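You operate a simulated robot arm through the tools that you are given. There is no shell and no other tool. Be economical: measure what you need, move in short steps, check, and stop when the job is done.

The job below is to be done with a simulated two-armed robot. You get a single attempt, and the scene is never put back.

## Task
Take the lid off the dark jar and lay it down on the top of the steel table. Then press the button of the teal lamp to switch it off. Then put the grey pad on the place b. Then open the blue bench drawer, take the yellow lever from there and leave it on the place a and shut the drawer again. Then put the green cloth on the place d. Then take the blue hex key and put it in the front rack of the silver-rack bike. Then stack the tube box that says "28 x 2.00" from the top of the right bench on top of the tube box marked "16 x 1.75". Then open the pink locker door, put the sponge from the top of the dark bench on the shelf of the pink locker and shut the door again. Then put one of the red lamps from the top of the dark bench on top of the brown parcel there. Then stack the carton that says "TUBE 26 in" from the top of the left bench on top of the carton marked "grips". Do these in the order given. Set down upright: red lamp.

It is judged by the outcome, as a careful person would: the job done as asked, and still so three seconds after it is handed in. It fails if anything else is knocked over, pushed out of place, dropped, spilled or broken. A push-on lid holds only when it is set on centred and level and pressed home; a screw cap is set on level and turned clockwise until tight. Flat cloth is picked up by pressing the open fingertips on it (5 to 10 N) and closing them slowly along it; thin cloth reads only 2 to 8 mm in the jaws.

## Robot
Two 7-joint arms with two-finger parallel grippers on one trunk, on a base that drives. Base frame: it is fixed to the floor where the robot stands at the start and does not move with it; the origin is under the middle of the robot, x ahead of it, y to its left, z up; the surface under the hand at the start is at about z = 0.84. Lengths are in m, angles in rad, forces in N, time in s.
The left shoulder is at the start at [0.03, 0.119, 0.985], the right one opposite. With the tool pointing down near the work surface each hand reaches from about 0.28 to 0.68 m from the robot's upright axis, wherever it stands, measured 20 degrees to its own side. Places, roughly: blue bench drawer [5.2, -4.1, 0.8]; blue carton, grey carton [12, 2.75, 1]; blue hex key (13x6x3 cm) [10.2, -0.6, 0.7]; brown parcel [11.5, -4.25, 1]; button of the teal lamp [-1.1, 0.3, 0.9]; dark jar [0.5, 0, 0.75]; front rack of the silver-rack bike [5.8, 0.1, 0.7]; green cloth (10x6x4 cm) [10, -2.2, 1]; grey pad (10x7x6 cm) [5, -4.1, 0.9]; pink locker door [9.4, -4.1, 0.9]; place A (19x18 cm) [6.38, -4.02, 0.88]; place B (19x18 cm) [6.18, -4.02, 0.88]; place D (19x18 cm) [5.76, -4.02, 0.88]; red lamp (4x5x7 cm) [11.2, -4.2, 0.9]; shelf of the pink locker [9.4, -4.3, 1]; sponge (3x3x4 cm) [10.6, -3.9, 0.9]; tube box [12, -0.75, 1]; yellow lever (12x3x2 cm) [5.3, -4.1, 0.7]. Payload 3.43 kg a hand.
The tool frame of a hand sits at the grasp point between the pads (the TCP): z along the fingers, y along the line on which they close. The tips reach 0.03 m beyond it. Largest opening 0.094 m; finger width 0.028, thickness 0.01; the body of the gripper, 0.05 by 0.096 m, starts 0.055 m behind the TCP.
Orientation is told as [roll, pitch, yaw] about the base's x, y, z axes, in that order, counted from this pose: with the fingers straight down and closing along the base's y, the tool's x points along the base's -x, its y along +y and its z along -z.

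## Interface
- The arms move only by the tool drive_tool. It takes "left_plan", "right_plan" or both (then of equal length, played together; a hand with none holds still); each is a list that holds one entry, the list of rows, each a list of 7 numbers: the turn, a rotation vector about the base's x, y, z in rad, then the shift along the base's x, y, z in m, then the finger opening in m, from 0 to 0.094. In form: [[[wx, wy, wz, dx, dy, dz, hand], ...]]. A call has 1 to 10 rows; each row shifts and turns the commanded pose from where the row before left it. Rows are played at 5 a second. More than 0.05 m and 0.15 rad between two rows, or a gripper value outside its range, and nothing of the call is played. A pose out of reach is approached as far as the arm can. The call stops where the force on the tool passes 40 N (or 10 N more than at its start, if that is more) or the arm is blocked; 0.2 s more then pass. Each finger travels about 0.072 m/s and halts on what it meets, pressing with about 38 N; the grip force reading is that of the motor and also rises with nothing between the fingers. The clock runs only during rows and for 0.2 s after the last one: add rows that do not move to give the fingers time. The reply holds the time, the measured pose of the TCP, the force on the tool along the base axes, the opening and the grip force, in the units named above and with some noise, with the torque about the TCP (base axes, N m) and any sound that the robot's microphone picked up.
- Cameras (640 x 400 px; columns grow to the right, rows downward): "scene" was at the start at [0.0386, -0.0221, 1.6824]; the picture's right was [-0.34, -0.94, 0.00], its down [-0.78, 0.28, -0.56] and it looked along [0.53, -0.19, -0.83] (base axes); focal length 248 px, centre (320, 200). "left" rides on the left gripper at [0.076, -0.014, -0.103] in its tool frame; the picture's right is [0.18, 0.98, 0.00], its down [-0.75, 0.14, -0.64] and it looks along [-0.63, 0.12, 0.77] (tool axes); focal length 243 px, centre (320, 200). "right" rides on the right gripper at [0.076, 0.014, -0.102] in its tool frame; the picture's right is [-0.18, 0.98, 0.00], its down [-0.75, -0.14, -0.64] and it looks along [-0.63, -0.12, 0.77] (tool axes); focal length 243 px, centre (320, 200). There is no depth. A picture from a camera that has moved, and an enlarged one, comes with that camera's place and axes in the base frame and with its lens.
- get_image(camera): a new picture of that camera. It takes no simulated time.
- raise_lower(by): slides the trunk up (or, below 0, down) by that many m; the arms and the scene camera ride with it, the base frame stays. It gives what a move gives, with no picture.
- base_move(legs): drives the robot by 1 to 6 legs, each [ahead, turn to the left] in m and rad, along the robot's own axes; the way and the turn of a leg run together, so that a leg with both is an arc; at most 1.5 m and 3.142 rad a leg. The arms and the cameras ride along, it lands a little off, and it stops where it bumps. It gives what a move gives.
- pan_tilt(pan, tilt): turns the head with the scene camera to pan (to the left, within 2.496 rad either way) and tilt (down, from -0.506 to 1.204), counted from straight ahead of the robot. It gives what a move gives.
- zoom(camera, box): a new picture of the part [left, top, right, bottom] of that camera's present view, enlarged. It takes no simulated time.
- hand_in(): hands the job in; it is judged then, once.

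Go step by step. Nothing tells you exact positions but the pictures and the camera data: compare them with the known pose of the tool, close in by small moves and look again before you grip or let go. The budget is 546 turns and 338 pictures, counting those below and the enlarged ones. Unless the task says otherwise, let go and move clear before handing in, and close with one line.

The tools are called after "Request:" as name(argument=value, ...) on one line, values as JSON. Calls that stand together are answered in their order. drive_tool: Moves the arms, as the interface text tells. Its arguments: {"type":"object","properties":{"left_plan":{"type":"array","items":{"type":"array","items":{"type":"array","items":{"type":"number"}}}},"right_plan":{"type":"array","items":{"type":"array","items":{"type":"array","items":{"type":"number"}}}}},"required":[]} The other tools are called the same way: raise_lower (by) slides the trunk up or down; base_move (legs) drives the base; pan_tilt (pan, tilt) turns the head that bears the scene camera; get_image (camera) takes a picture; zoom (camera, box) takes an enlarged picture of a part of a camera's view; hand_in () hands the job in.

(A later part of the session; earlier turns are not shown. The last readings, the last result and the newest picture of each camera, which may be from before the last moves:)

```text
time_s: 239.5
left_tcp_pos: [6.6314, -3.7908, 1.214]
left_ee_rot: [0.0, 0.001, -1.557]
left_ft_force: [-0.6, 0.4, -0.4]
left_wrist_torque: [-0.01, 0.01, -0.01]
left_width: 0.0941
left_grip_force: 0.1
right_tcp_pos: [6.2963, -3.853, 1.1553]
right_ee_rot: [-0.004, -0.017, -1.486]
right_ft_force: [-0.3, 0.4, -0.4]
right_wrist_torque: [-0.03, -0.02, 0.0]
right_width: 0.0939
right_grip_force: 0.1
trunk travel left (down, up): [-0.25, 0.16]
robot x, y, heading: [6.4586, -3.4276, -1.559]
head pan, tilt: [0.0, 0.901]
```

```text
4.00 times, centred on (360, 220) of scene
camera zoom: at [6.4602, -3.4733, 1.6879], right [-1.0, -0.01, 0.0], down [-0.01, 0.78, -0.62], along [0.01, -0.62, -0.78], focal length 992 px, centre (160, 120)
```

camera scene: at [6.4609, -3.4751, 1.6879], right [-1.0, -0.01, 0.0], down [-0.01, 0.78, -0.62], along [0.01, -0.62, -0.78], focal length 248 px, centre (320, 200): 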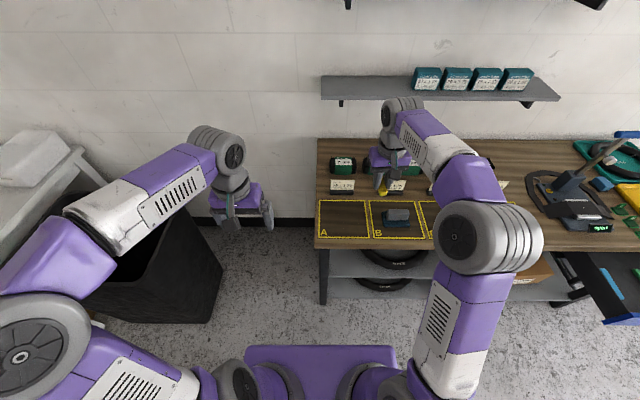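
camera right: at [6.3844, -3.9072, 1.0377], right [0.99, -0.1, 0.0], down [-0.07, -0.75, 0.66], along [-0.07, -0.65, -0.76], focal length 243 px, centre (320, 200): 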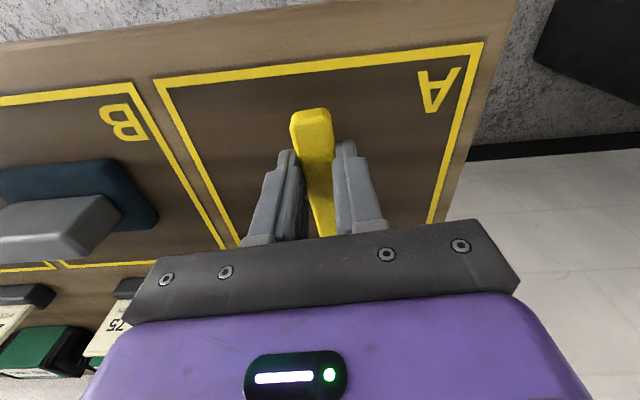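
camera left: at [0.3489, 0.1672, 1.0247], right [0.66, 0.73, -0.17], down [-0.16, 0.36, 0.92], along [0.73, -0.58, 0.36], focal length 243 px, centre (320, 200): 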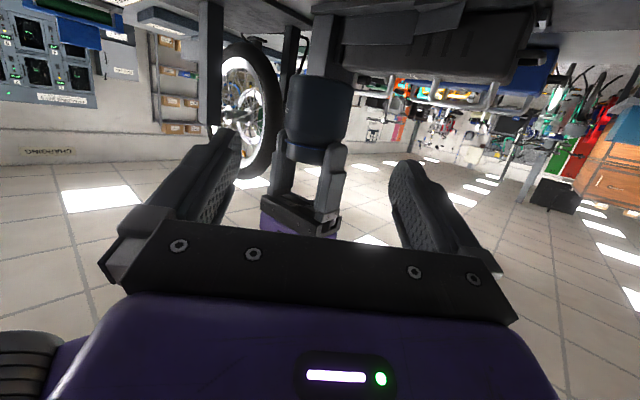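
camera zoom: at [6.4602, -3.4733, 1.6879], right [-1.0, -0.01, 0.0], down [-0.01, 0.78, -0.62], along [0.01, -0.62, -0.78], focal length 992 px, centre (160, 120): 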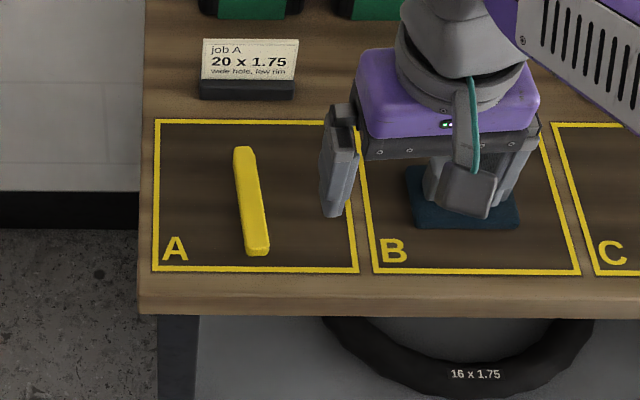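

Lever lies on A. Now back to the drawer to shut it.

Request:
base_move(legs=[[-0.25, 0], [0, -1.58], [1.02, 0], [0, 1.57]])

Request:
drive_tool(right_plan=[[[0, 0, -0.07, 0.0, 0.01, 0, 0.05], [-0.14, 0, 0, 0.01, 0.01, 0, 0.0], [-0.14, 0, 0, 0.01, 0.01, 0, 0.0], [-0.14, 0, 0, 0.01, 0.01, 0, 0.0], [-0.14, 0, 0, 0.01, 0, 0, 0.0], [-0.14, 0, 0, 0.01, 0, 0, 0.0], [0, 0, 0, 0, 0, 0, 0.0]]])

Request:
get_image(camera="scene")

Request:
get_image(camera="right")

```text
time_s: 253.8
left_tcp_pos: [5.6331, -3.526, 1.2131]
left_ee_rot: [-0.001, 0.001, -1.574]
left_ft_force: [0.3, 0.8, -0.8]
left_wrist_torque: [0.04, -0.03, -0.01]
left_width: 0.0941
left_grip_force: 0.1
right_tcp_pos: [5.2977, -3.5835, 1.155]
right_ee_rot: [-0.003, -0.016, -1.5]
right_ft_force: [0.0, 0.3, -0.6]
right_wrist_torque: [-0.01, 0.03, 0.03]
right_width: 0.0941
right_grip_force: 0.0
trunk travel left (down, up): [-0.25, 0.16]
robot x, y, heading: [5.4647, -3.1651, -1.574]
head pan, tilt: [0.0, 0.901]
```

```text
time_s: 255.4
left_tcp_pos: [5.6313, -3.5257, 1.2125]
left_ee_rot: [-0.001, 0.0, -1.574]
left_ft_force: [0.6, -0.3, -0.8]
left_wrist_torque: [-0.03, 0.02, -0.02]
left_width: 0.094
left_grip_force: 0.1
right_tcp_pos: [5.3466, -3.5444, 1.1556]
right_ee_rot: [-0.005, -0.717, -1.568]
right_ft_force: [-0.6, -0.2, 0.0]
right_wrist_torque: [0.0, 0.02, -0.01]
right_width: 0.0
right_grip_force: 32.6
trunk travel left (down, up): [-0.25, 0.16]
robot x, y, heading: [5.4641, -3.163, -1.575]
head pan, tilt: [0.0, 0.901]
```

```text
227 pictures are left
camera scene: at [5.4657, -3.2064, 1.6879], right [-1.0, 0.0, 0.0], down [0.0, 0.78, -0.62], along [0.0, -0.62, -0.78], focal length 248 px, centre (320, 200)
```

scene: 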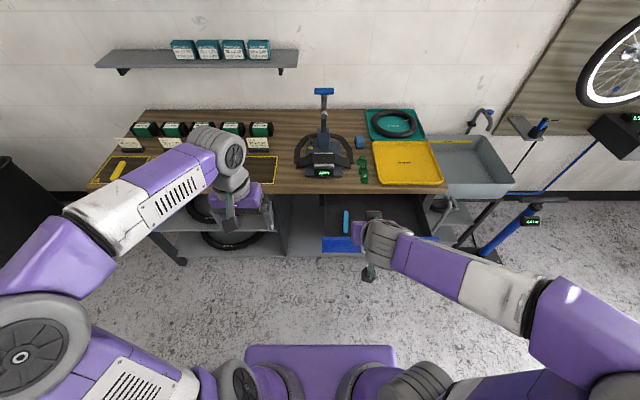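

```text
226 pictures are left
camera right: at [5.3609, -3.4199, 1.1822], right [0.98, -0.14, 0.12], down [-0.14, -0.15, 0.98], along [-0.12, -0.98, -0.16], focal length 243 px, centre (320, 200)
```

right: 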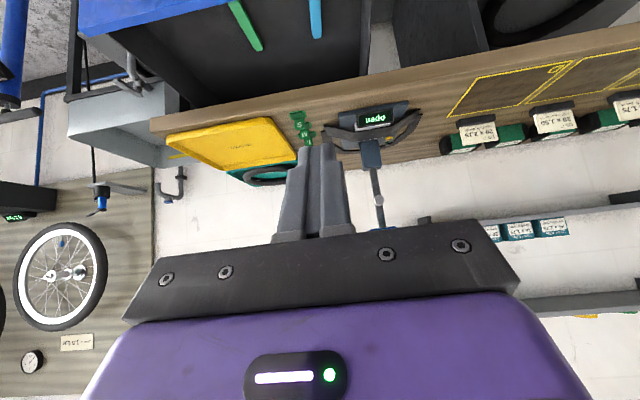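

Request:
raise_lower(by=-0.15)

Request:
drive_tool(right_plan=[[[0, 0, 0, -0.005, 0, -0.04, 0], [0, 0, 0, -0.005, 0, -0.04, 0], [0, 0, 0, -0.005, 0, -0.04, 0], [0, 0, 0, -0.005, 0, -0.04, 0], [0, 0, 0, 0, 0, -0.03, 0], [0, 0, 0, 0, 0, 0, 0]]])

Request:
get_image(camera="right")

Request:
zoom(camera="scene", box=[300, 160, 460, 260])

```text
time_s: 257.2
left_tcp_pos: [5.6325, -3.5248, 1.0634]
left_ee_rot: [-0.001, 0.001, -1.573]
left_ft_force: [-0.3, -0.4, 0.2]
left_wrist_torque: [0.02, 0.03, -0.01]
left_width: 0.0941
left_grip_force: 0.1
right_tcp_pos: [5.3468, -3.5444, 1.0054]
right_ee_rot: [-0.006, -0.718, -1.569]
right_ft_force: [0.4, 0.8, 0.9]
right_wrist_torque: [-0.03, 0.0, -0.02]
right_width: 0.0
right_grip_force: 32.8
trunk travel left (down, up): [-0.1, 0.31]
robot x, y, heading: [5.4665, -3.1604, -1.579]
head pan, tilt: [0.0, 0.901]
```

```text
time_s: 258.6
left_tcp_pos: [5.6322, -3.525, 1.0633]
left_ee_rot: [0.001, 0.0, -1.572]
left_ft_force: [-0.3, 0.8, 0.2]
left_wrist_torque: [-0.01, 0.01, 0.02]
left_width: 0.0942
left_grip_force: 0.0
right_tcp_pos: [5.3333, -3.5697, 0.8225]
right_ee_rot: [-0.004, -0.716, -1.572]
right_ft_force: [1.5, -0.3, 0.2]
right_wrist_torque: [-0.01, -0.02, 0.05]
right_width: 0.0
right_grip_force: 32.9
right hand out of reach, approached as far as the arm can: row 2, 3, 4, 5
trunk travel left (down, up): [-0.1, 0.31]
robot x, y, heading: [5.4638, -3.1612, -1.573]
head pan, tilt: [0.0, 0.901]
```

```text
225 pictures are left
camera right: at [5.3476, -3.4451, 0.8498], right [0.98, -0.14, 0.12], down [-0.14, -0.15, 0.98], along [-0.12, -0.98, -0.16], focal length 243 px, centre (320, 200)
```

right: 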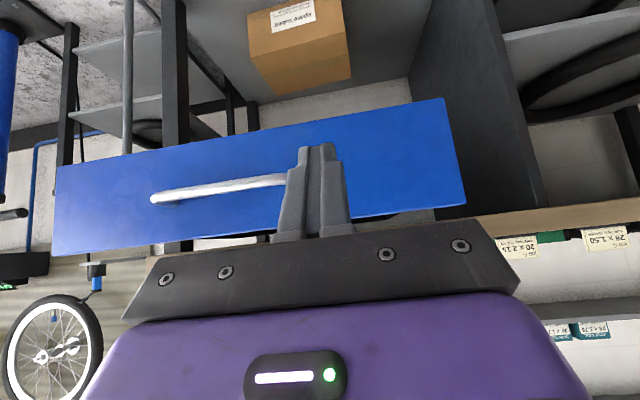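

```text
4.00 times, centred on (380, 210) of scene
camera zoom: at [5.4658, -3.2059, 1.538], right [-1.0, 0.0, 0.0], down [0.0, 0.78, -0.62], along [0.0, -0.62, -0.78], focal length 992 px, centre (80, 160)
```

zoom: 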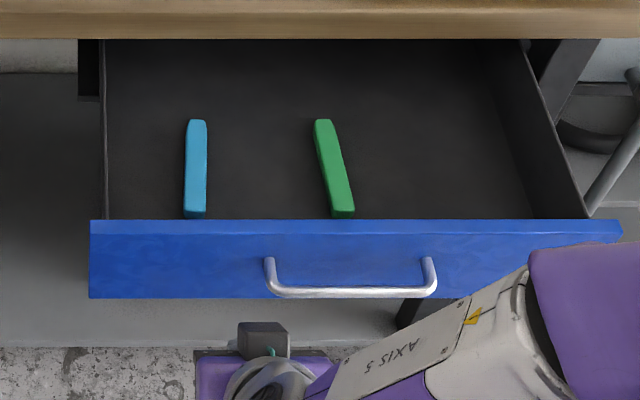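

The fingertips face the panel beside the handle. I push it shut.

Request:
drive_tool(right_plan=[[[0, 0, 0, 0, -0.03, -0.003, 0], [0, 0, 0, 0, -0.03, -0.003, 0], [0, 0, 0, 0, -0.03, 0, 0], [0, 0, 0, 0, -0.03, 0, 0], [0, 0, 0, 0, -0.03, 0, 0], [0, 0, 0, 0, -0.03, 0, 0], [0, 0, 0, 0, -0.03, 0, 0], [0, 0, 0, 0, -0.03, 0, 0], [0, 0, 0, 0, -0.03, 0, 0]]])

Request:
zoom(camera="scene", box=[300, 130, 460, 230])

```text
time_s: 260.6
left_tcp_pos: [5.6324, -3.5269, 1.0636]
left_ee_rot: [-0.004, 0.003, -1.574]
left_ft_force: [0.4, -0.4, 0.4]
left_wrist_torque: [-0.01, 0.0, -0.01]
left_width: 0.094
left_grip_force: 0.0
right_tcp_pos: [5.3337, -3.8399, 0.8133]
right_ee_rot: [-0.007, -0.717, -1.568]
right_ft_force: [0.5, 0.4, -0.1]
right_wrist_torque: [-0.01, 0.01, -0.02]
right_width: 0.0
right_grip_force: 33.8
trunk travel left (down, up): [-0.1, 0.31]
robot x, y, heading: [5.4627, -3.1619, -1.574]
head pan, tilt: [0.0, 0.901]
```

```text
4.00 times, centred on (380, 180) of scene
camera zoom: at [5.4661, -3.2068, 1.5379], right [-1.0, 0.0, 0.0], down [0.0, 0.78, -0.62], along [0.0, -0.62, -0.78], focal length 992 px, centre (80, 280)
```

zoom: 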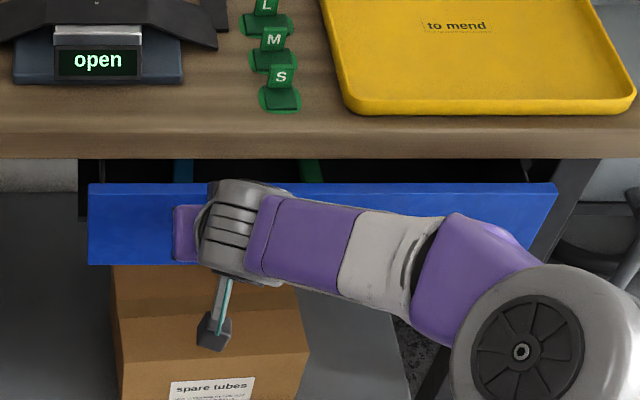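

Request:
drive_tool(right_plan=[[[0, 0, 0, 0, -0.02, 0, 0], [0, 0, 0, 0, -0.015, 0, 0], [0, 0, 0, 0, -0.01, 0, 0], [0, 0, 0, 0, -0.006, 0, 0], [0, 0, 0, 0, -0.005, 0, 0], [0, 0, 0, 0, -0.005, 0, 0], [0, 0, 0, 0, 0, 0, 0]]])

Request:
zoom(camera="scene", box=[300, 130, 460, 230])

```text
time_s: 261.9
left_tcp_pos: [5.6327, -3.5212, 1.0659]
left_ee_rot: [0.001, -0.003, -1.576]
left_ft_force: [-0.1, 1.1, 0.6]
left_wrist_torque: [-0.02, 0.02, 0.02]
left_width: 0.0942
left_grip_force: 0.0
right_tcp_pos: [5.331, -3.8908, 0.8142]
right_ee_rot: [-0.007, -0.708, -1.571]
right_ft_force: [-1.6, 22.8, 10.5]
right_wrist_torque: [-0.06, 0.06, -0.02]
right_width: 0.0
right_grip_force: 33.1
trunk travel left (down, up): [-0.1, 0.31]
robot x, y, heading: [5.4652, -3.1614, -1.578]
head pan, tilt: [0.0, 0.901]
stopped in row 6 (right hand): the force on the tool passed its limit at 46 N (the readings are from after the stop); the commanded pose is now the measured one
```

```text
4.00 times, centred on (380, 180) of scene
camera zoom: at [5.4659, -3.2005, 1.5382], right [-1.0, 0.0, 0.0], down [0.0, 0.78, -0.62], along [0.0, -0.62, -0.78], focal length 992 px, centre (80, 280)
```

zoom: 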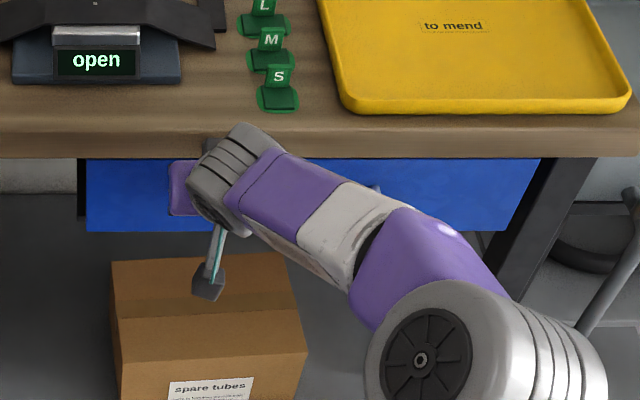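

Drawer is shut. I pull the hand back, straighten it, and raise the trunk.

Request:
drive_tool(right_plan=[[[0, 0, 0, 0, 0.03, 0, 0], [0, 0, 0, 0, 0.04, 0, 0], [0, 0, 0, 0, 0.04, 0.02, 0], [0, 0, 0, -0.01, 0.04, 0.03, 0.03], [0.14, 0, 0, -0.01, 0.02, 0.04, 0.06], [0.14, 0, 0, -0.01, 0.02, 0.04, 0.094], [0.14, 0, 0, -0.01, 0.01, 0.04, 0.094], [0.14, 0, 0, -0.01, 0.01, 0.04, 0.094], [0.14, 0, 0, 0, 0, 0.02, 0.094]]])

Request:
raise_lower(by=0.15)

Request:
pan_tilt(pan=1.5, tilt=0.25)

Request:
get_image(camera="scene")

```text
refused: row 4 steps farther than a row can; nothing moved
```

```text
time_s: 262.6
left_tcp_pos: [5.6336, -3.5245, 1.1075]
left_ee_rot: [-0.002, 0.0, -1.574]
left_ft_force: [-0.5, 0.8, -0.1]
left_wrist_torque: [0.03, 0.0, -0.04]
left_width: 0.094
left_grip_force: 0.0
right_tcp_pos: [5.332, -3.8878, 0.8459]
right_ee_rot: [-0.008, -0.687, -1.57]
right_ft_force: [-0.4, 3.2, -0.6]
right_wrist_torque: [0.01, -0.04, -0.01]
right_width: 0.0
right_grip_force: 32.9
trunk travel left (down, up): [-0.143, 0.267]
robot x, y, heading: [5.4641, -3.1649, -1.571]
head pan, tilt: [0.0, 0.901]
stopped: the force on the tool passed its limit at 50 N (the readings are from after the stop); the commanded pose is now the measured one
```

```text
time_s: 264.2
left_tcp_pos: [5.6313, -3.5244, 1.1066]
left_ee_rot: [-0.001, 0.002, -1.573]
left_ft_force: [-0.6, 0.4, 0.0]
left_wrist_torque: [0.01, 0.01, 0.02]
left_width: 0.0944
left_grip_force: 0.0
right_tcp_pos: [5.3315, -3.8895, 0.8459]
right_ee_rot: [-0.009, -0.687, -1.569]
right_ft_force: [-0.7, 3.4, 0.9]
right_wrist_torque: [-0.01, 0.0, -0.02]
right_width: 0.0001
right_grip_force: 33.3
trunk travel left (down, up): [-0.143, 0.267]
robot x, y, heading: [5.4643, -3.166, -1.576]
head pan, tilt: [1.499, 0.25]
```

```text
221 pictures are left
camera scene: at [5.5592, -3.1364, 1.6374], right [-0.07, -1.0, 0.0], down [-0.25, 0.02, -0.97], along [0.97, -0.07, -0.25], focal length 248 px, centre (320, 200)
```

scene: 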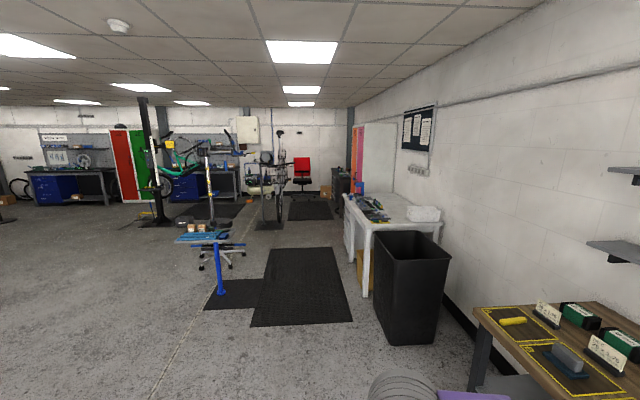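

I mis-sized a row, and the trunk lift nudged the fingertip under the bench edge; it stopped without harm. Now I pull back first.

Request:
drive_tool(right_plan=[[[0, 0, 0, 0, 0.03, -0.005, 0], [0, 0, 0, 0, 0.04, 0, 0], [0, 0, 0, 0, 0.04, 0.02, 0], [0, 0, 0, -0.01, 0.03, 0.03, 0.03], [0.14, 0, 0, -0.01, 0.02, 0.04, 0.06], [0.14, 0, 0, -0.01, 0.02, 0.04, 0.094], [0.14, 0, 0, -0.01, 0.01, 0.04, 0.094], [0.14, 0, 0, -0.01, 0.01, 0.04, 0.094], [0.14, 0, 0, 0, 0, 0.02, 0.094]]])

Request:
zoom(camera="scene", box=[120, 100, 440, 300])

```text
time_s: 266.2
left_tcp_pos: [5.6325, -3.5265, 1.106]
left_ee_rot: [-0.002, 0.003, -1.575]
left_ft_force: [-0.4, -1.0, 0.0]
left_wrist_torque: [0.0, -0.02, 0.01]
left_width: 0.0942
left_grip_force: 0.1
right_tcp_pos: [5.2817, -3.6874, 1.0725]
right_ee_rot: [-0.005, 0.013, -1.565]
right_ft_force: [0.0, -0.2, 0.1]
right_wrist_torque: [-0.01, 0.0, -0.01]
right_width: 0.0939
right_grip_force: 0.1
trunk travel left (down, up): [-0.143, 0.267]
robot x, y, heading: [5.4641, -3.1618, -1.576]
head pan, tilt: [1.499, 0.25]
```

```text
2.00 times, centred on (280, 200) of scene
camera zoom: at [5.5594, -3.1382, 1.6374], right [-0.07, -1.0, 0.0], down [-0.25, 0.02, -0.97], along [0.97, -0.07, -0.25], focal length 496 px, centre (400, 200)
```

zoom: 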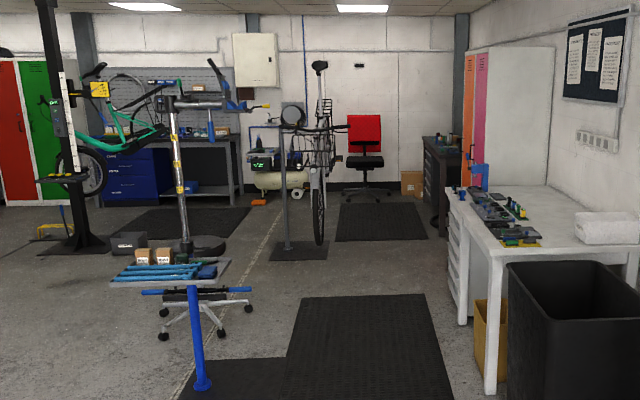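

Request:
raise_lower(by=0.107)

Request:
base_move(legs=[[0, 1.576], [1.5, 0], [1.3, 0]])

Request:
pan_tilt(pan=0.35, tilt=0.35)

Request:
get_image(camera="scene")

```text
time_s: 267.6
left_tcp_pos: [5.6323, -3.5256, 1.2142]
left_ee_rot: [0.0, 0.001, -1.573]
left_ft_force: [-0.3, -0.2, 0.0]
left_wrist_torque: [0.01, 0.0, 0.04]
left_width: 0.0943
left_grip_force: 0.1
right_tcp_pos: [5.2802, -3.689, 1.1783]
right_ee_rot: [-0.006, 0.013, -1.569]
right_ft_force: [0.3, 0.0, 0.8]
right_wrist_torque: [-0.02, 0.0, -0.02]
right_width: 0.0942
right_grip_force: 0.1
trunk travel left (down, up): [-0.25, 0.16]
robot x, y, heading: [5.4635, -3.163, -1.574]
head pan, tilt: [1.499, 0.25]
```

```text
time_s: 284.9
left_tcp_pos: [8.5785, -2.9037, 1.2133]
left_ee_rot: [0.0, -0.001, 0.028]
left_ft_force: [-1.0, -0.2, 0.2]
left_wrist_torque: [-0.01, -0.02, 0.01]
left_width: 0.094
left_grip_force: 0.1
right_tcp_pos: [8.7524, -3.2486, 1.1797]
right_ee_rot: [-0.008, 0.012, 0.033]
right_ft_force: [0.4, -1.5, 0.4]
right_wrist_torque: [0.0, 0.01, -0.02]
right_width: 0.094
right_grip_force: 0.1
trunk travel left (down, up): [-0.25, 0.16]
robot x, y, heading: [8.219, -3.0823, 0.025]
head pan, tilt: [1.499, 0.25]
```

```text
time_s: 286.2
left_tcp_pos: [8.579, -2.9028, 1.214]
left_ee_rot: [-0.001, 0.0, 0.026]
left_ft_force: [-0.6, -0.2, -0.9]
left_wrist_torque: [-0.03, 0.01, 0.01]
left_width: 0.0937
left_grip_force: 0.1
right_tcp_pos: [8.7526, -3.2493, 1.178]
right_ee_rot: [-0.007, 0.011, 0.033]
right_ft_force: [0.9, -0.5, 0.1]
right_wrist_torque: [0.0, 0.0, -0.01]
right_width: 0.0937
right_grip_force: 0.0
trunk travel left (down, up): [-0.25, 0.16]
robot x, y, heading: [8.2208, -3.0808, 0.025]
head pan, tilt: [0.351, 0.351]
```

```text
219 pictures are left
camera scene: at [8.279, -3.0473, 1.735], right [0.37, -0.93, 0.0], down [-0.32, -0.13, -0.94], along [0.87, 0.35, -0.34], focal length 248 px, centre (320, 200)
```

scene: 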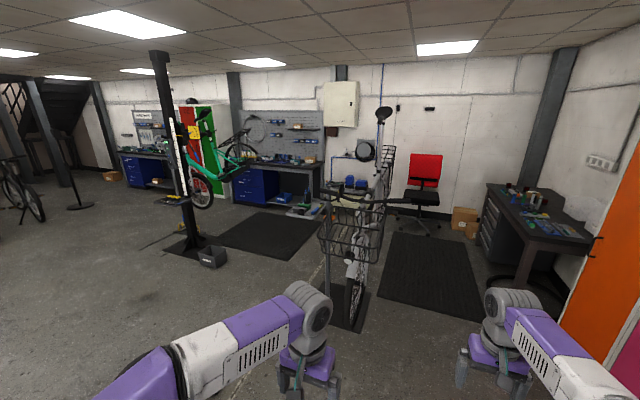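

Request:
zoom(camera="scene", box=[260, 90, 440, 300])

```text
1.90 times, centred on (350, 195) of scene
camera zoom: at [8.279, -3.0473, 1.735], right [0.37, -0.93, 0.0], down [-0.32, -0.13, -0.94], along [0.87, 0.35, -0.34], focal length 472 px, centre (263, 210)
```

zoom: 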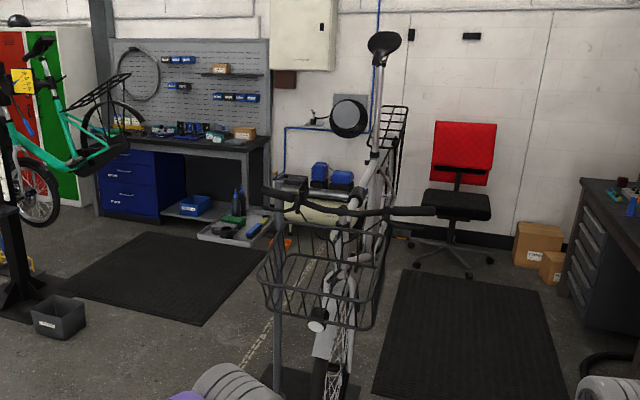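

Request:
base_move(legs=[[0.55, 0], [0, 0.75], [0.2, 0]])

Request:
pan_tilt(pan=-0.3, tilt=0.45)

Request:
get_image(camera="scene")

```text
time_s: 292.6
left_tcp_pos: [9.0637, -2.5554, 1.2132]
left_ee_rot: [0.001, 0.0, 0.764]
left_ft_force: [0.7, 0.1, -0.3]
left_wrist_torque: [-0.04, 0.01, -0.02]
left_width: 0.094
left_grip_force: 0.0
right_tcp_pos: [9.4252, -2.6939, 1.1797]
right_ee_rot: [-0.007, 0.013, 0.768]
right_ft_force: [0.7, 0.2, 0.1]
right_wrist_torque: [0.0, 0.04, 0.03]
right_width: 0.0939
right_grip_force: 0.0
trunk travel left (down, up): [-0.25, 0.16]
robot x, y, heading: [8.9182, -2.9318, 0.764]
head pan, tilt: [0.351, 0.351]
```

```text
time_s: 293.6
left_tcp_pos: [9.0641, -2.5541, 1.2128]
left_ee_rot: [0.001, 0.0, 0.765]
left_ft_force: [-0.7, -0.6, -0.3]
left_wrist_torque: [0.02, 0.0, -0.03]
left_width: 0.0942
left_grip_force: 0.0
right_tcp_pos: [9.4251, -2.694, 1.1787]
right_ee_rot: [-0.005, 0.011, 0.768]
right_ft_force: [-0.9, -0.6, 0.2]
right_wrist_torque: [0.01, 0.02, 0.0]
right_width: 0.0939
right_grip_force: 0.2
trunk travel left (down, up): [-0.25, 0.16]
robot x, y, heading: [8.9214, -2.9314, 0.763]
head pan, tilt: [-0.3, 0.45]
```

```text
217 pictures are left
camera scene: at [8.981, -2.9053, 1.7258], right [0.45, -0.89, 0.0], down [-0.39, -0.2, -0.9], along [0.8, 0.4, -0.44], focal length 248 px, centre (320, 200)
```

scene: 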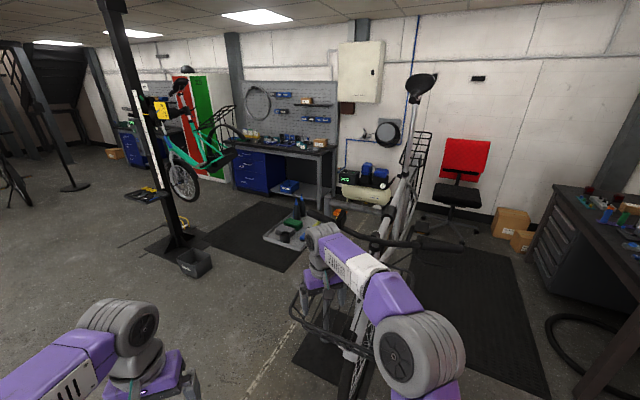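

Request:
zoom(camera="scene", box=[240, 170, 360, 270])

```text
4.00 times, centred on (300, 220) of scene
camera zoom: at [8.981, -2.9053, 1.7258], right [0.45, -0.89, 0.0], down [-0.39, -0.2, -0.9], along [0.8, 0.4, -0.44], focal length 992 px, centre (400, 120)
```

zoom: 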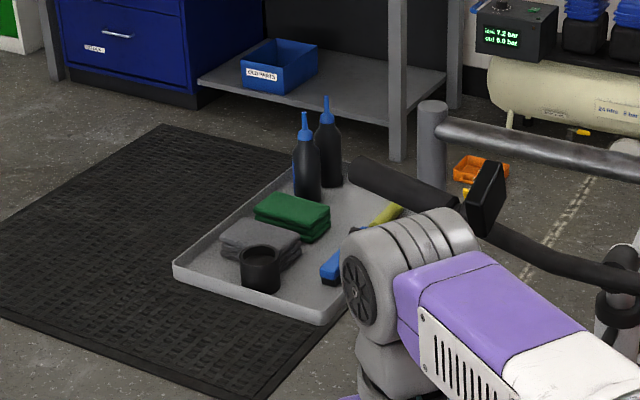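

The green folded cloth lies in a light tray on a stand at about [9.98, -2.235, 1.0], beside the bike handlebar. I pull the right hand in, and drive around to approach from the west.

Request:
drive_tool(right_plan=[[[0, 0, 0, -0.029, -0.028, 0.005, 0.094], [0, 0, 0, -0.029, -0.028, 0.005, 0.094], [0, 0, 0, -0.029, -0.028, 0.005, 0.094], [0, 0, 0, -0.029, -0.028, 0.005, 0.094], [0, 0, 0, 0, 0, 0, 0.094]]])

Request:
base_move(legs=[[0, 0.8], [0.76, 0], [0, -1.56], [0.3, 0]])

Request:
pan_tilt(pan=-0.1, tilt=0.8)

Request:
get_image(camera="scene")

```text
time_s: 294.8
left_tcp_pos: [9.0646, -2.5548, 1.2126]
left_ee_rot: [-0.002, 0.001, 0.764]
left_ft_force: [-0.3, -0.1, 0.3]
left_wrist_torque: [-0.05, 0.02, 0.03]
left_width: 0.0942
left_grip_force: 0.0
right_tcp_pos: [9.3073, -2.8064, 1.1991]
right_ee_rot: [-0.007, 0.012, 0.766]
right_ft_force: [-0.2, 0.3, 0.4]
right_wrist_torque: [-0.03, 0.02, 0.01]
right_width: 0.0943
right_grip_force: 0.0
trunk travel left (down, up): [-0.25, 0.16]
robot x, y, heading: [8.9197, -2.9292, 0.765]
head pan, tilt: [-0.3, 0.45]
```

```text
time_s: 299.5
left_tcp_pos: [8.7537, -2.1391, 1.2123]
left_ee_rot: [-0.001, 0.003, 1.569]
left_ft_force: [0.1, 0.2, -0.4]
left_wrist_torque: [0.02, -0.01, 0.01]
left_width: 0.0943
left_grip_force: 0.1
right_tcp_pos: [9.1039, -2.1377, 1.1972]
right_ee_rot: [-0.011, 0.015, 1.577]
right_ft_force: [0.4, -0.8, 0.1]
right_wrist_torque: [0.01, -0.02, 0.01]
right_width: 0.094
right_grip_force: 0.1
trunk travel left (down, up): [-0.25, 0.16]
robot x, y, heading: [8.9222, -2.5038, 1.578]
head pan, tilt: [-0.3, 0.45]
stopped in leg 2: the robot was blocked; the commanded pose is now the measured one
```

```text
time_s: 300.4
left_tcp_pos: [8.7534, -2.139, 1.2133]
left_ee_rot: [-0.003, 0.002, 1.57]
left_ft_force: [-0.1, 0.1, 0.0]
left_wrist_torque: [0.01, 0.0, -0.01]
left_width: 0.094
left_grip_force: 0.1
right_tcp_pos: [9.103, -2.1378, 1.1983]
right_ee_rot: [-0.01, 0.014, 1.574]
right_ft_force: [-0.3, -0.4, -1.3]
right_wrist_torque: [-0.03, 0.0, -0.01]
right_width: 0.0942
right_grip_force: 0.1
trunk travel left (down, up): [-0.25, 0.16]
robot x, y, heading: [8.9209, -2.5018, 1.566]
head pan, tilt: [-0.099, 0.799]
```

```text
215 pictures are left
camera scene: at [8.9322, -2.4504, 1.6954], right [0.99, -0.1, 0.0], down [-0.07, -0.71, -0.7], along [0.07, 0.69, -0.72], focal length 248 px, centre (320, 200)
```

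scene: 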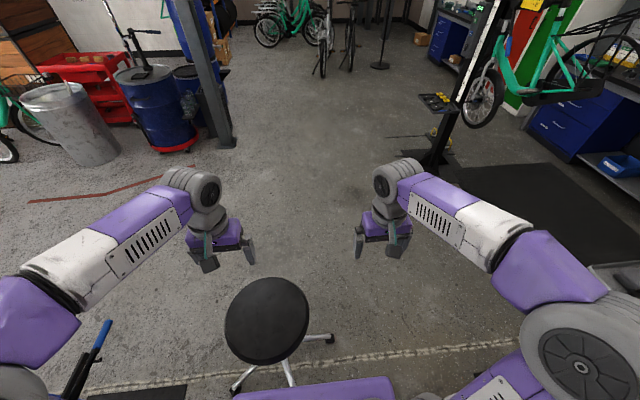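

A round stool was in front and stopped me; I back off and route around it on the bike side.

Request:
base_move(legs=[[-0.15, 0], [0, -0.74], [0.6, 0], [0, -0.83]])

Request:
get_image(camera="scene")

```text
time_s: 308.8
left_tcp_pos: [9.6858, -2.0419, 1.2125]
left_ee_rot: [-0.001, 0.002, 0.009]
left_ft_force: [0.0, -0.1, -0.7]
left_wrist_torque: [-0.02, -0.05, -0.03]
left_width: 0.0939
left_grip_force: 0.1
right_tcp_pos: [9.691, -2.3897, 1.1976]
right_ee_rot: [-0.007, 0.013, 0.011]
right_ft_force: [0.1, -0.2, -1.5]
right_wrist_torque: [-0.03, 0.01, -0.03]
right_width: 0.0939
right_grip_force: 0.1
trunk travel left (down, up): [-0.25, 0.16]
robot x, y, heading: [9.3232, -2.2179, 0.008]
head pan, tilt: [-0.099, 0.799]
```

```text
214 pictures are left
camera scene: at [9.3761, -2.219, 1.6954], right [-0.09, -1.0, 0.0], down [-0.71, 0.07, -0.7], along [0.69, -0.06, -0.72], focal length 248 px, centre (320, 200)
```

scene: 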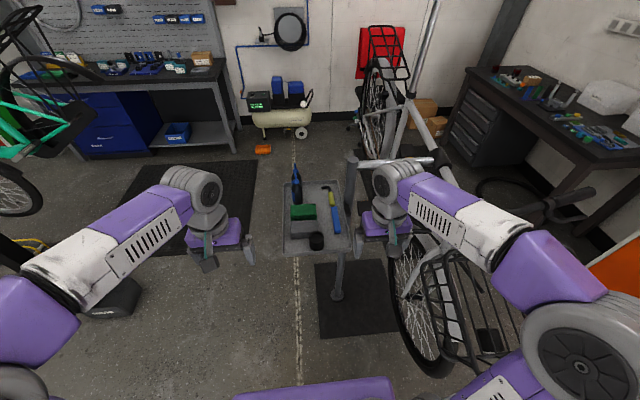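

Request:
zoom(camera="scene", box=[260, 150, 380, 265])

Request:
get_image(camera="left")

```text
3.48 times, centred on (320, 208) of scene
camera zoom: at [9.3761, -2.219, 1.6954], right [-0.09, -1.0, 0.0], down [-0.71, 0.07, -0.7], along [0.69, -0.06, -0.72], focal length 863 px, centre (320, 174)
```

zoom: 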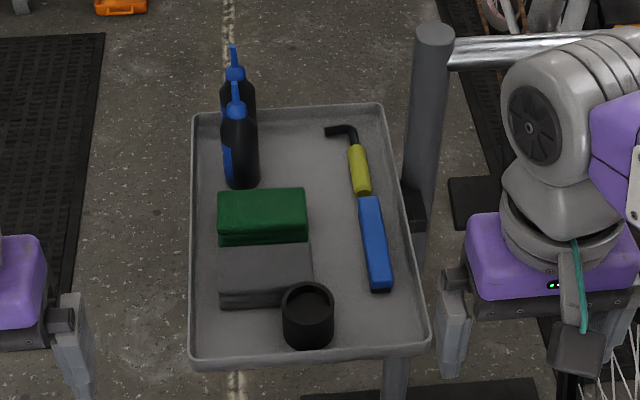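

```text
212 pictures are left
camera left: at [9.6111, -2.0558, 1.3147], right [-0.19, 0.98, 0.0], down [0.75, 0.15, 0.64], along [0.63, 0.12, -0.77], focal length 243 px, centre (320, 200)
```

left: 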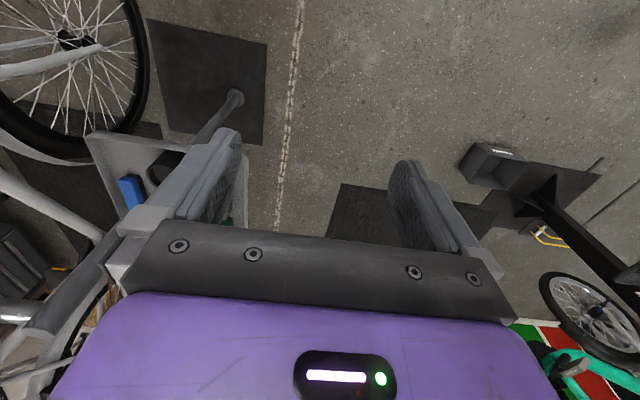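

Request:
drive_tool(left_plan=[[[0, 0, 0, 0.04, 0, 0, 0.094], [0, 0, 0, 0.04, -0.01, 0, 0.094], [0, 0, 0, 0.04, -0.02, 0, 0.094], [0, 0, 0, 0.03, -0.03, 0, 0.094], [0, 0, 0, 0.03, -0.03, 0, 0.094], [0, 0, 0, 0.02, -0.04, 0, 0.094], [0, 0, 0, 0, -0.04, 0, 0.094], [0, 0, 0, 0, 0, 0, 0.094]]])

Request:
get_image(camera="left")

```text
time_s: 310.6
left_tcp_pos: [9.8806, -2.2087, 1.2125]
left_ee_rot: [-0.002, 0.001, 0.007]
left_ft_force: [-0.2, -0.4, 0.3]
left_wrist_torque: [0.0, -0.01, -0.01]
left_width: 0.094
left_grip_force: 0.1
left hand out of reach, approached as far as the arm can: row 7
right_tcp_pos: [9.6903, -2.3899, 1.1992]
right_ee_rot: [-0.009, 0.014, 0.013]
right_ft_force: [-1.2, 0.3, 0.2]
right_wrist_torque: [0.0, 0.03, -0.01]
right_width: 0.094
right_grip_force: 0.0
trunk travel left (down, up): [-0.25, 0.16]
robot x, y, heading: [9.3261, -2.2124, 0.01]
head pan, tilt: [-0.099, 0.799]
```

```text
211 pictures are left
camera left: at [9.8055, -2.2228, 1.3146], right [-0.19, 0.98, 0.0], down [0.75, 0.15, 0.64], along [0.63, 0.12, -0.77], focal length 243 px, centre (320, 200)
```

left: 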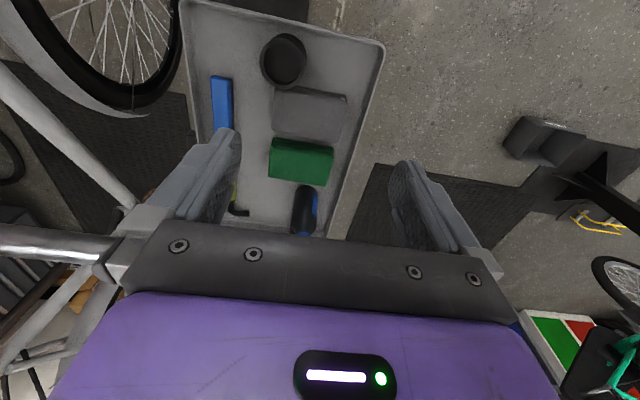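

Request:
zoom(camera="left", box=[220, 70, 380, 230])

```text
2.50 times, centred on (300, 150) of left
camera zoom: at [9.8055, -2.2228, 1.3146], right [-0.19, 0.98, 0.0], down [0.75, 0.15, 0.64], along [0.63, 0.12, -0.77], focal length 606 px, centre (370, 325)
```

zoom: 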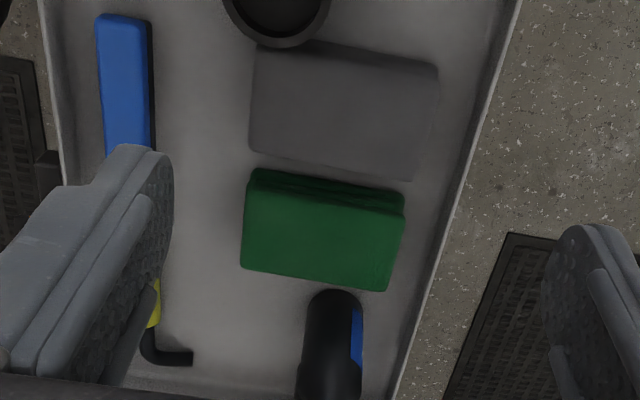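

The cloth top is at [10.008, -2.214, 0.99]; a grey cloth is ~1 cm in front and bottles behind, so I must be precise. I step the base 9 cm closer and turn the left hand to close along x.

Request:
drive_tool(left_plan=[[[0, 0, -0.14, -0.01, 0, 0.01, 0.094], [0, 0, -0.143, -0.01, 0, 0.01, 0.094], [0, 0, -0.143, -0.01, 0, 0, 0.094], [0, 0, -0.143, -0.01, 0, 0, 0.094], [0, 0, -0.143, -0.01, 0, 0, 0.094], [0, 0, -0.143, -0.01, 0, 0, 0.094], [0, 0, -0.143, -0.01, 0, 0, 0.094], [0, 0, -0.143, -0.01, 0, 0, 0.094], [0, 0, -0.143, 0, 0, 0, 0.094], [0, 0, -0.143, 0, 0, 0, 0.094]]], right_plan=[[[0, 0, 0, -0.02, 0, 0, 0.094], [0, 0, 0, -0.02, 0, 0, 0.094], [0, 0, 0, -0.02, 0, 0, 0.094], [0, 0, 0, 0, 0, 0, 0.094], [0, 0, 0, 0, 0, 0, 0.094], [0, 0, 0, 0, 0, 0, 0.094], [0, 0, 0, 0, 0, 0, 0.094], [0, 0, 0, 0, 0, 0, 0.094], [0, 0, 0, 0, 0, 0, 0.094], [0, 0, 0, 0, 0, 0, 0.094]]])

Request:
base_move(legs=[[0.09, 0]])

Request:
drive_tool(left_plan=[[[0, 0, -0.15, 0, 0, 0, 0.094], [0, 0, 0, 0, 0, 0, 0.094]]])

Request:
get_image(camera="left")

Request:
get_image(camera="scene")

```text
time_s: 312.8
left_tcp_pos: [9.8107, -2.2131, 1.2254]
left_ee_rot: [-0.003, 0.001, -1.328]
left_ft_force: [0.0, -1.0, 1.0]
left_wrist_torque: [0.01, 0.01, -0.01]
left_width: 0.0944
left_grip_force: 0.1
left hand out of reach, approached as far as the arm can: row 1, 2
right_tcp_pos: [9.6311, -2.3893, 1.1993]
right_ee_rot: [-0.008, 0.014, 0.013]
right_ft_force: [0.1, 0.1, 0.0]
right_wrist_torque: [0.03, -0.03, 0.0]
right_width: 0.094
right_grip_force: 0.1
trunk travel left (down, up): [-0.25, 0.16]
robot x, y, heading: [9.3242, -2.2119, 0.005]
head pan, tilt: [-0.099, 0.799]
```

```text
time_s: 313.9
left_tcp_pos: [9.8995, -2.2108, 1.2266]
left_ee_rot: [-0.002, 0.0, -1.323]
left_ft_force: [0.1, -0.9, 0.6]
left_wrist_torque: [-0.02, 0.02, 0.01]
left_width: 0.094
left_grip_force: 0.1
right_tcp_pos: [9.7206, -2.3885, 1.1989]
right_ee_rot: [-0.008, 0.014, 0.014]
right_ft_force: [0.4, -0.1, 0.6]
right_wrist_torque: [-0.01, 0.04, -0.04]
right_width: 0.094
right_grip_force: 0.0
trunk travel left (down, up): [-0.25, 0.16]
robot x, y, heading: [9.4125, -2.2104, 0.007]
head pan, tilt: [-0.099, 0.799]
```

```text
time_s: 314.5
left_tcp_pos: [9.9006, -2.2102, 1.2255]
left_ee_rot: [-0.001, 0.002, -1.473]
left_ft_force: [0.9, 0.1, -0.1]
left_wrist_torque: [0.03, -0.02, 0.03]
left_width: 0.0943
left_grip_force: 0.1
right_tcp_pos: [9.7201, -2.3895, 1.1993]
right_ee_rot: [-0.008, 0.014, 0.014]
right_ft_force: [-0.2, 0.0, -0.6]
right_wrist_torque: [-0.01, 0.05, 0.0]
right_width: 0.0943
right_grip_force: 0.1
trunk travel left (down, up): [-0.25, 0.16]
robot x, y, heading: [9.4089, -2.2089, 0.008]
head pan, tilt: [-0.099, 0.799]
```

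```text
209 pictures are left
camera left: at [9.8793, -2.1366, 1.3281], right [0.96, 0.28, 0.0], down [0.21, -0.74, 0.64], along [0.18, -0.62, -0.77], focal length 243 px, centre (320, 200)
```

left: 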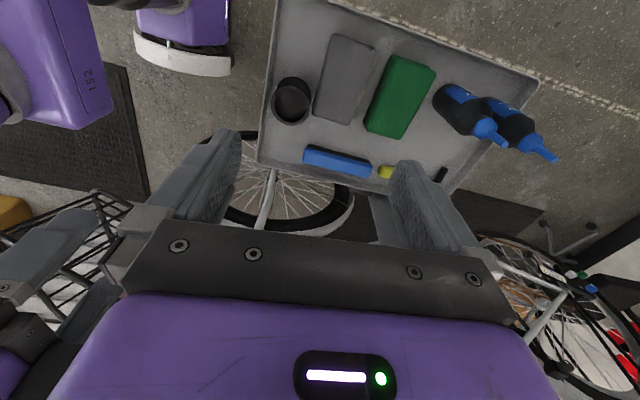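

```text
208 pictures are left
camera scene: at [9.4646, -2.218, 1.6953], right [-0.09, -1.0, 0.0], down [-0.71, 0.06, -0.7], along [0.69, -0.06, -0.72], focal length 248 px, centre (320, 200)
```

scene: 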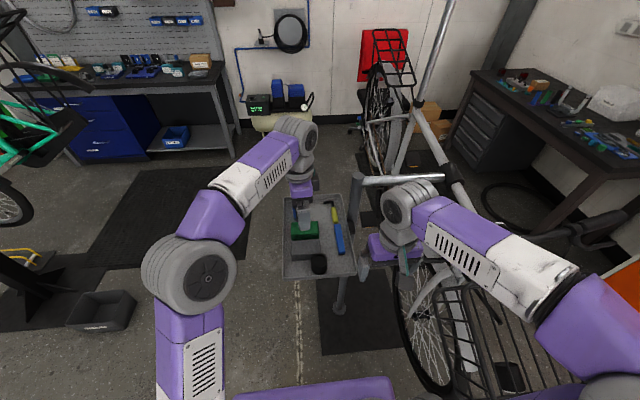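

Request:
drive_tool(left_plan=[[[0, 0, -0.098, 0.04, -0.005, 0, 0.08], [0, 0, 0, 0.04, -0.01, 0, 0.072], [0, 0, 0, 0.03, -0.007, -0.02, 0.072], [0, 0, 0, 0, 0, -0.05, 0.072], [0, 0, 0, 0, 0, -0.05, 0.072], [0, 0, 0, 0, 0, -0.04, 0.072], [0, 0, 0, 0, 0, 0, 0.072]]])

Request:
get_image(camera="left")

Request:
zoom(camera="scene", box=[260, 150, 380, 265])

```text
time_s: 316.1
left_tcp_pos: [9.9665, -2.2236, 1.0673]
left_ee_rot: [-0.001, 0.0, -1.571]
left_ft_force: [-0.7, -0.4, 0.9]
left_wrist_torque: [-0.02, -0.01, -0.03]
left_width: 0.072
left_grip_force: 0.0
left hand out of reach, approached as far as the arm can: row 2, 3
right_tcp_pos: [9.7203, -2.3894, 1.1997]
right_ee_rot: [-0.009, 0.014, 0.014]
right_ft_force: [0.0, 0.4, 0.5]
right_wrist_torque: [0.01, 0.0, 0.0]
right_width: 0.0938
right_grip_force: 0.1
trunk travel left (down, up): [-0.25, 0.16]
robot x, y, heading: [9.4122, -2.2111, 0.009]
head pan, tilt: [-0.099, 0.799]
```

```text
207 pictures are left
camera left: at [9.9532, -2.1474, 1.1687], right [0.98, 0.18, 0.0], down [0.14, -0.75, 0.64], along [0.12, -0.63, -0.77], focal length 243 px, centre (320, 200)
```

left: 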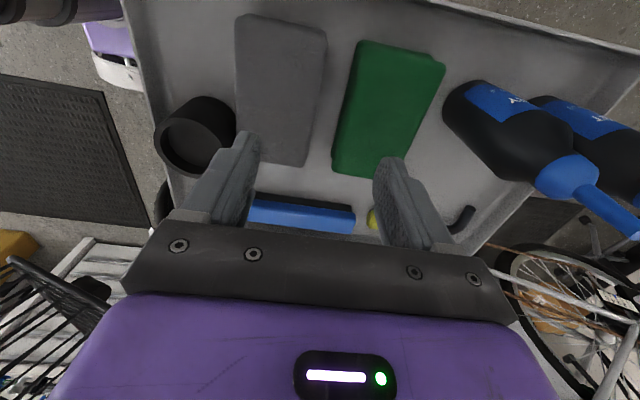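

```text
3.48 times, centred on (320, 208) of scene
camera zoom: at [9.4637, -2.2179, 1.6954], right [-0.09, -1.0, 0.0], down [-0.71, 0.06, -0.7], along [0.69, -0.06, -0.72], focal length 863 px, centre (320, 174)
```

zoom: 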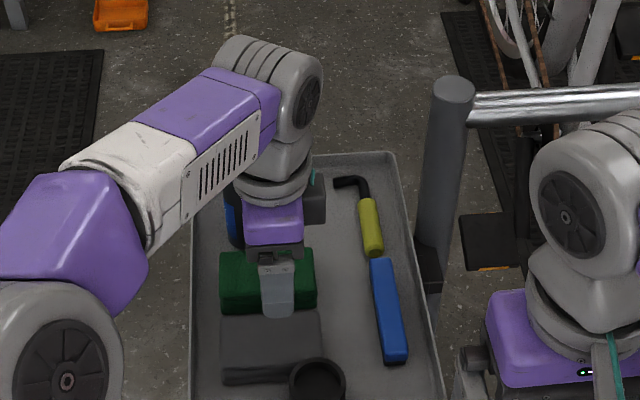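

Request:
drive_tool(left_plan=[[[0, 0, 0, 0.02, -0.005, 0, 0.076], [0, 0, 0, 0.0225, -0.006, 0, 0.076], [0, 0, 0, 0, 0, -0.03, 0.076], [0, 0, 0, 0, 0, 0, 0.076]]])

Request:
get_image(camera="left")

Request:
zoom(camera="scene", box=[260, 150, 380, 265])

```text
time_s: 317.1
left_tcp_pos: [10.0084, -2.2351, 1.0387]
left_ee_rot: [-0.001, 0.003, -1.57]
left_ft_force: [0.7, -0.1, 0.7]
left_wrist_torque: [0.02, 0.01, 0.0]
left_width: 0.0762
left_grip_force: 0.1
right_tcp_pos: [9.7189, -2.3885, 1.1994]
right_ee_rot: [-0.007, 0.015, 0.014]
right_ft_force: [-0.8, -0.2, -0.3]
right_wrist_torque: [0.06, -0.01, -0.02]
right_width: 0.0943
right_grip_force: 0.1
trunk travel left (down, up): [-0.25, 0.16]
robot x, y, heading: [9.411, -2.2123, 0.01]
head pan, tilt: [-0.099, 0.799]
```

```text
205 pictures are left
camera left: at [9.9959, -2.1595, 1.1411], right [0.98, 0.18, 0.0], down [0.14, -0.76, 0.64], along [0.12, -0.63, -0.77], focal length 243 px, centre (320, 200)
```

left: 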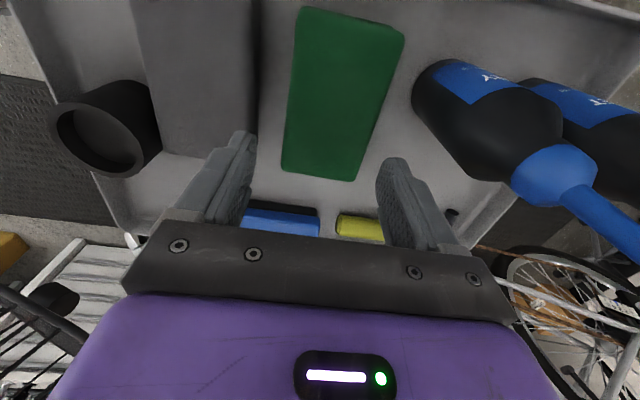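

```text
3.48 times, centred on (320, 208) of scene
camera zoom: at [9.4642, -2.2183, 1.6954], right [-0.09, -1.0, 0.0], down [-0.71, 0.06, -0.7], along [0.69, -0.06, -0.72], focal length 863 px, centre (320, 174)
```

zoom: 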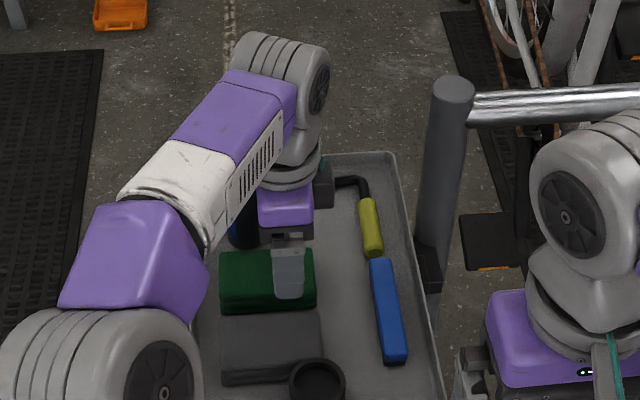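

Request:
drive_tool(left_plan=[[[0, 0, 0, 0, 0, -0.025, 0.076], [0, 0, 0, 0, 0, -0.022, 0.076], [0, 0, 0, 0, 0, 0, 0.06], [0, 0, 0, 0, 0, 0, 0.04], [0, 0, 0, 0, 0, 0, 0.03], [0, 0, 0, 0, 0, 0, 0.03]]])

Request:
get_image(camera="left")

```text
time_s: 318.5
left_tcp_pos: [10.0084, -2.2345, 0.995]
left_ee_rot: [0.003, 0.0, -1.569]
left_ft_force: [8.8, 1.1, 23.5]
left_wrist_torque: [0.04, -0.59, -0.1]
left_width: 0.0611
left_grip_force: 27.5
right_tcp_pos: [9.7192, -2.3886, 1.1998]
right_ee_rot: [-0.01, 0.011, 0.014]
right_ft_force: [-0.1, -0.6, -0.6]
right_wrist_torque: [0.01, 0.0, 0.0]
right_width: 0.094
right_grip_force: 0.1
trunk travel left (down, up): [-0.25, 0.16]
robot x, y, heading: [9.415, -2.2091, 0.012]
head pan, tilt: [-0.099, 0.799]
```

```text
203 pictures are left
camera left: at [9.9948, -2.1575, 1.0964], right [0.98, 0.19, 0.0], down [0.14, -0.75, 0.64], along [0.12, -0.63, -0.77], focal length 243 px, centre (320, 200)
```

left: 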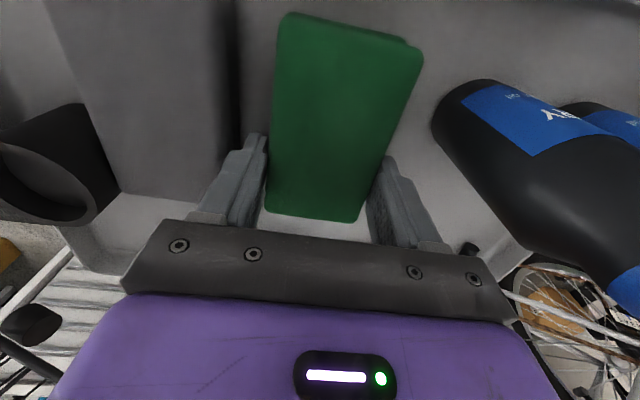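

Gripped at 61 mm (fingertips touching the tray). I lift straight up gently.

Request:
drive_tool(left_plan=[[[0, 0, 0, 0, 0, 0.005, 0.03], [0, 0, 0, 0, 0, 0.015, 0.03], [0, 0, 0, 0, 0, 0.03, 0.03], [0, 0, 0, 0, 0, 0.04, 0.03], [0, 0, 0, 0, 0, 0.04, 0.03], [0, 0, 0, 0, 0, 0, 0.03]]])

Request:
get_image(camera="left")

```text
time_s: 319.9
left_tcp_pos: [10.0012, -2.2292, 1.1192]
left_ee_rot: [-0.003, 0.0, -1.572]
left_ft_force: [-0.9, -0.5, -1.5]
left_wrist_torque: [0.01, 0.0, 0.01]
left_width: 0.059
left_grip_force: 38.0
left hand out of reach, approached as far as the arm can: row 5
right_tcp_pos: [9.7202, -2.3893, 1.1993]
right_ee_rot: [-0.007, 0.014, 0.013]
right_ft_force: [0.3, -0.3, -0.1]
right_wrist_torque: [-0.01, 0.05, 0.02]
right_width: 0.094
right_grip_force: 0.0
trunk travel left (down, up): [-0.25, 0.16]
robot x, y, heading: [9.4116, -2.2115, 0.003]
head pan, tilt: [-0.099, 0.799]
```

```text
202 pictures are left
camera left: at [9.9885, -2.1533, 1.2211], right [0.98, 0.18, 0.0], down [0.14, -0.76, 0.64], along [0.12, -0.63, -0.77], focal length 243 px, centre (320, 200)
```

left: 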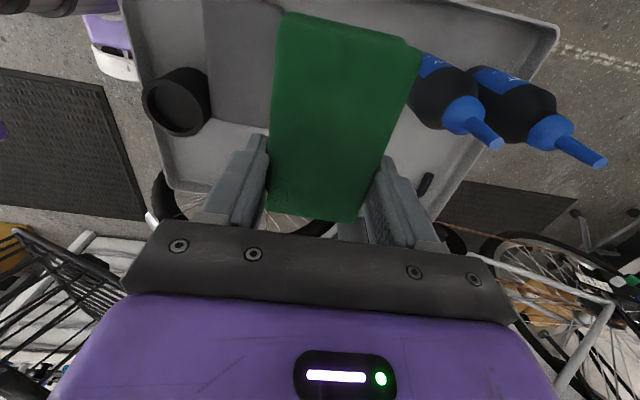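

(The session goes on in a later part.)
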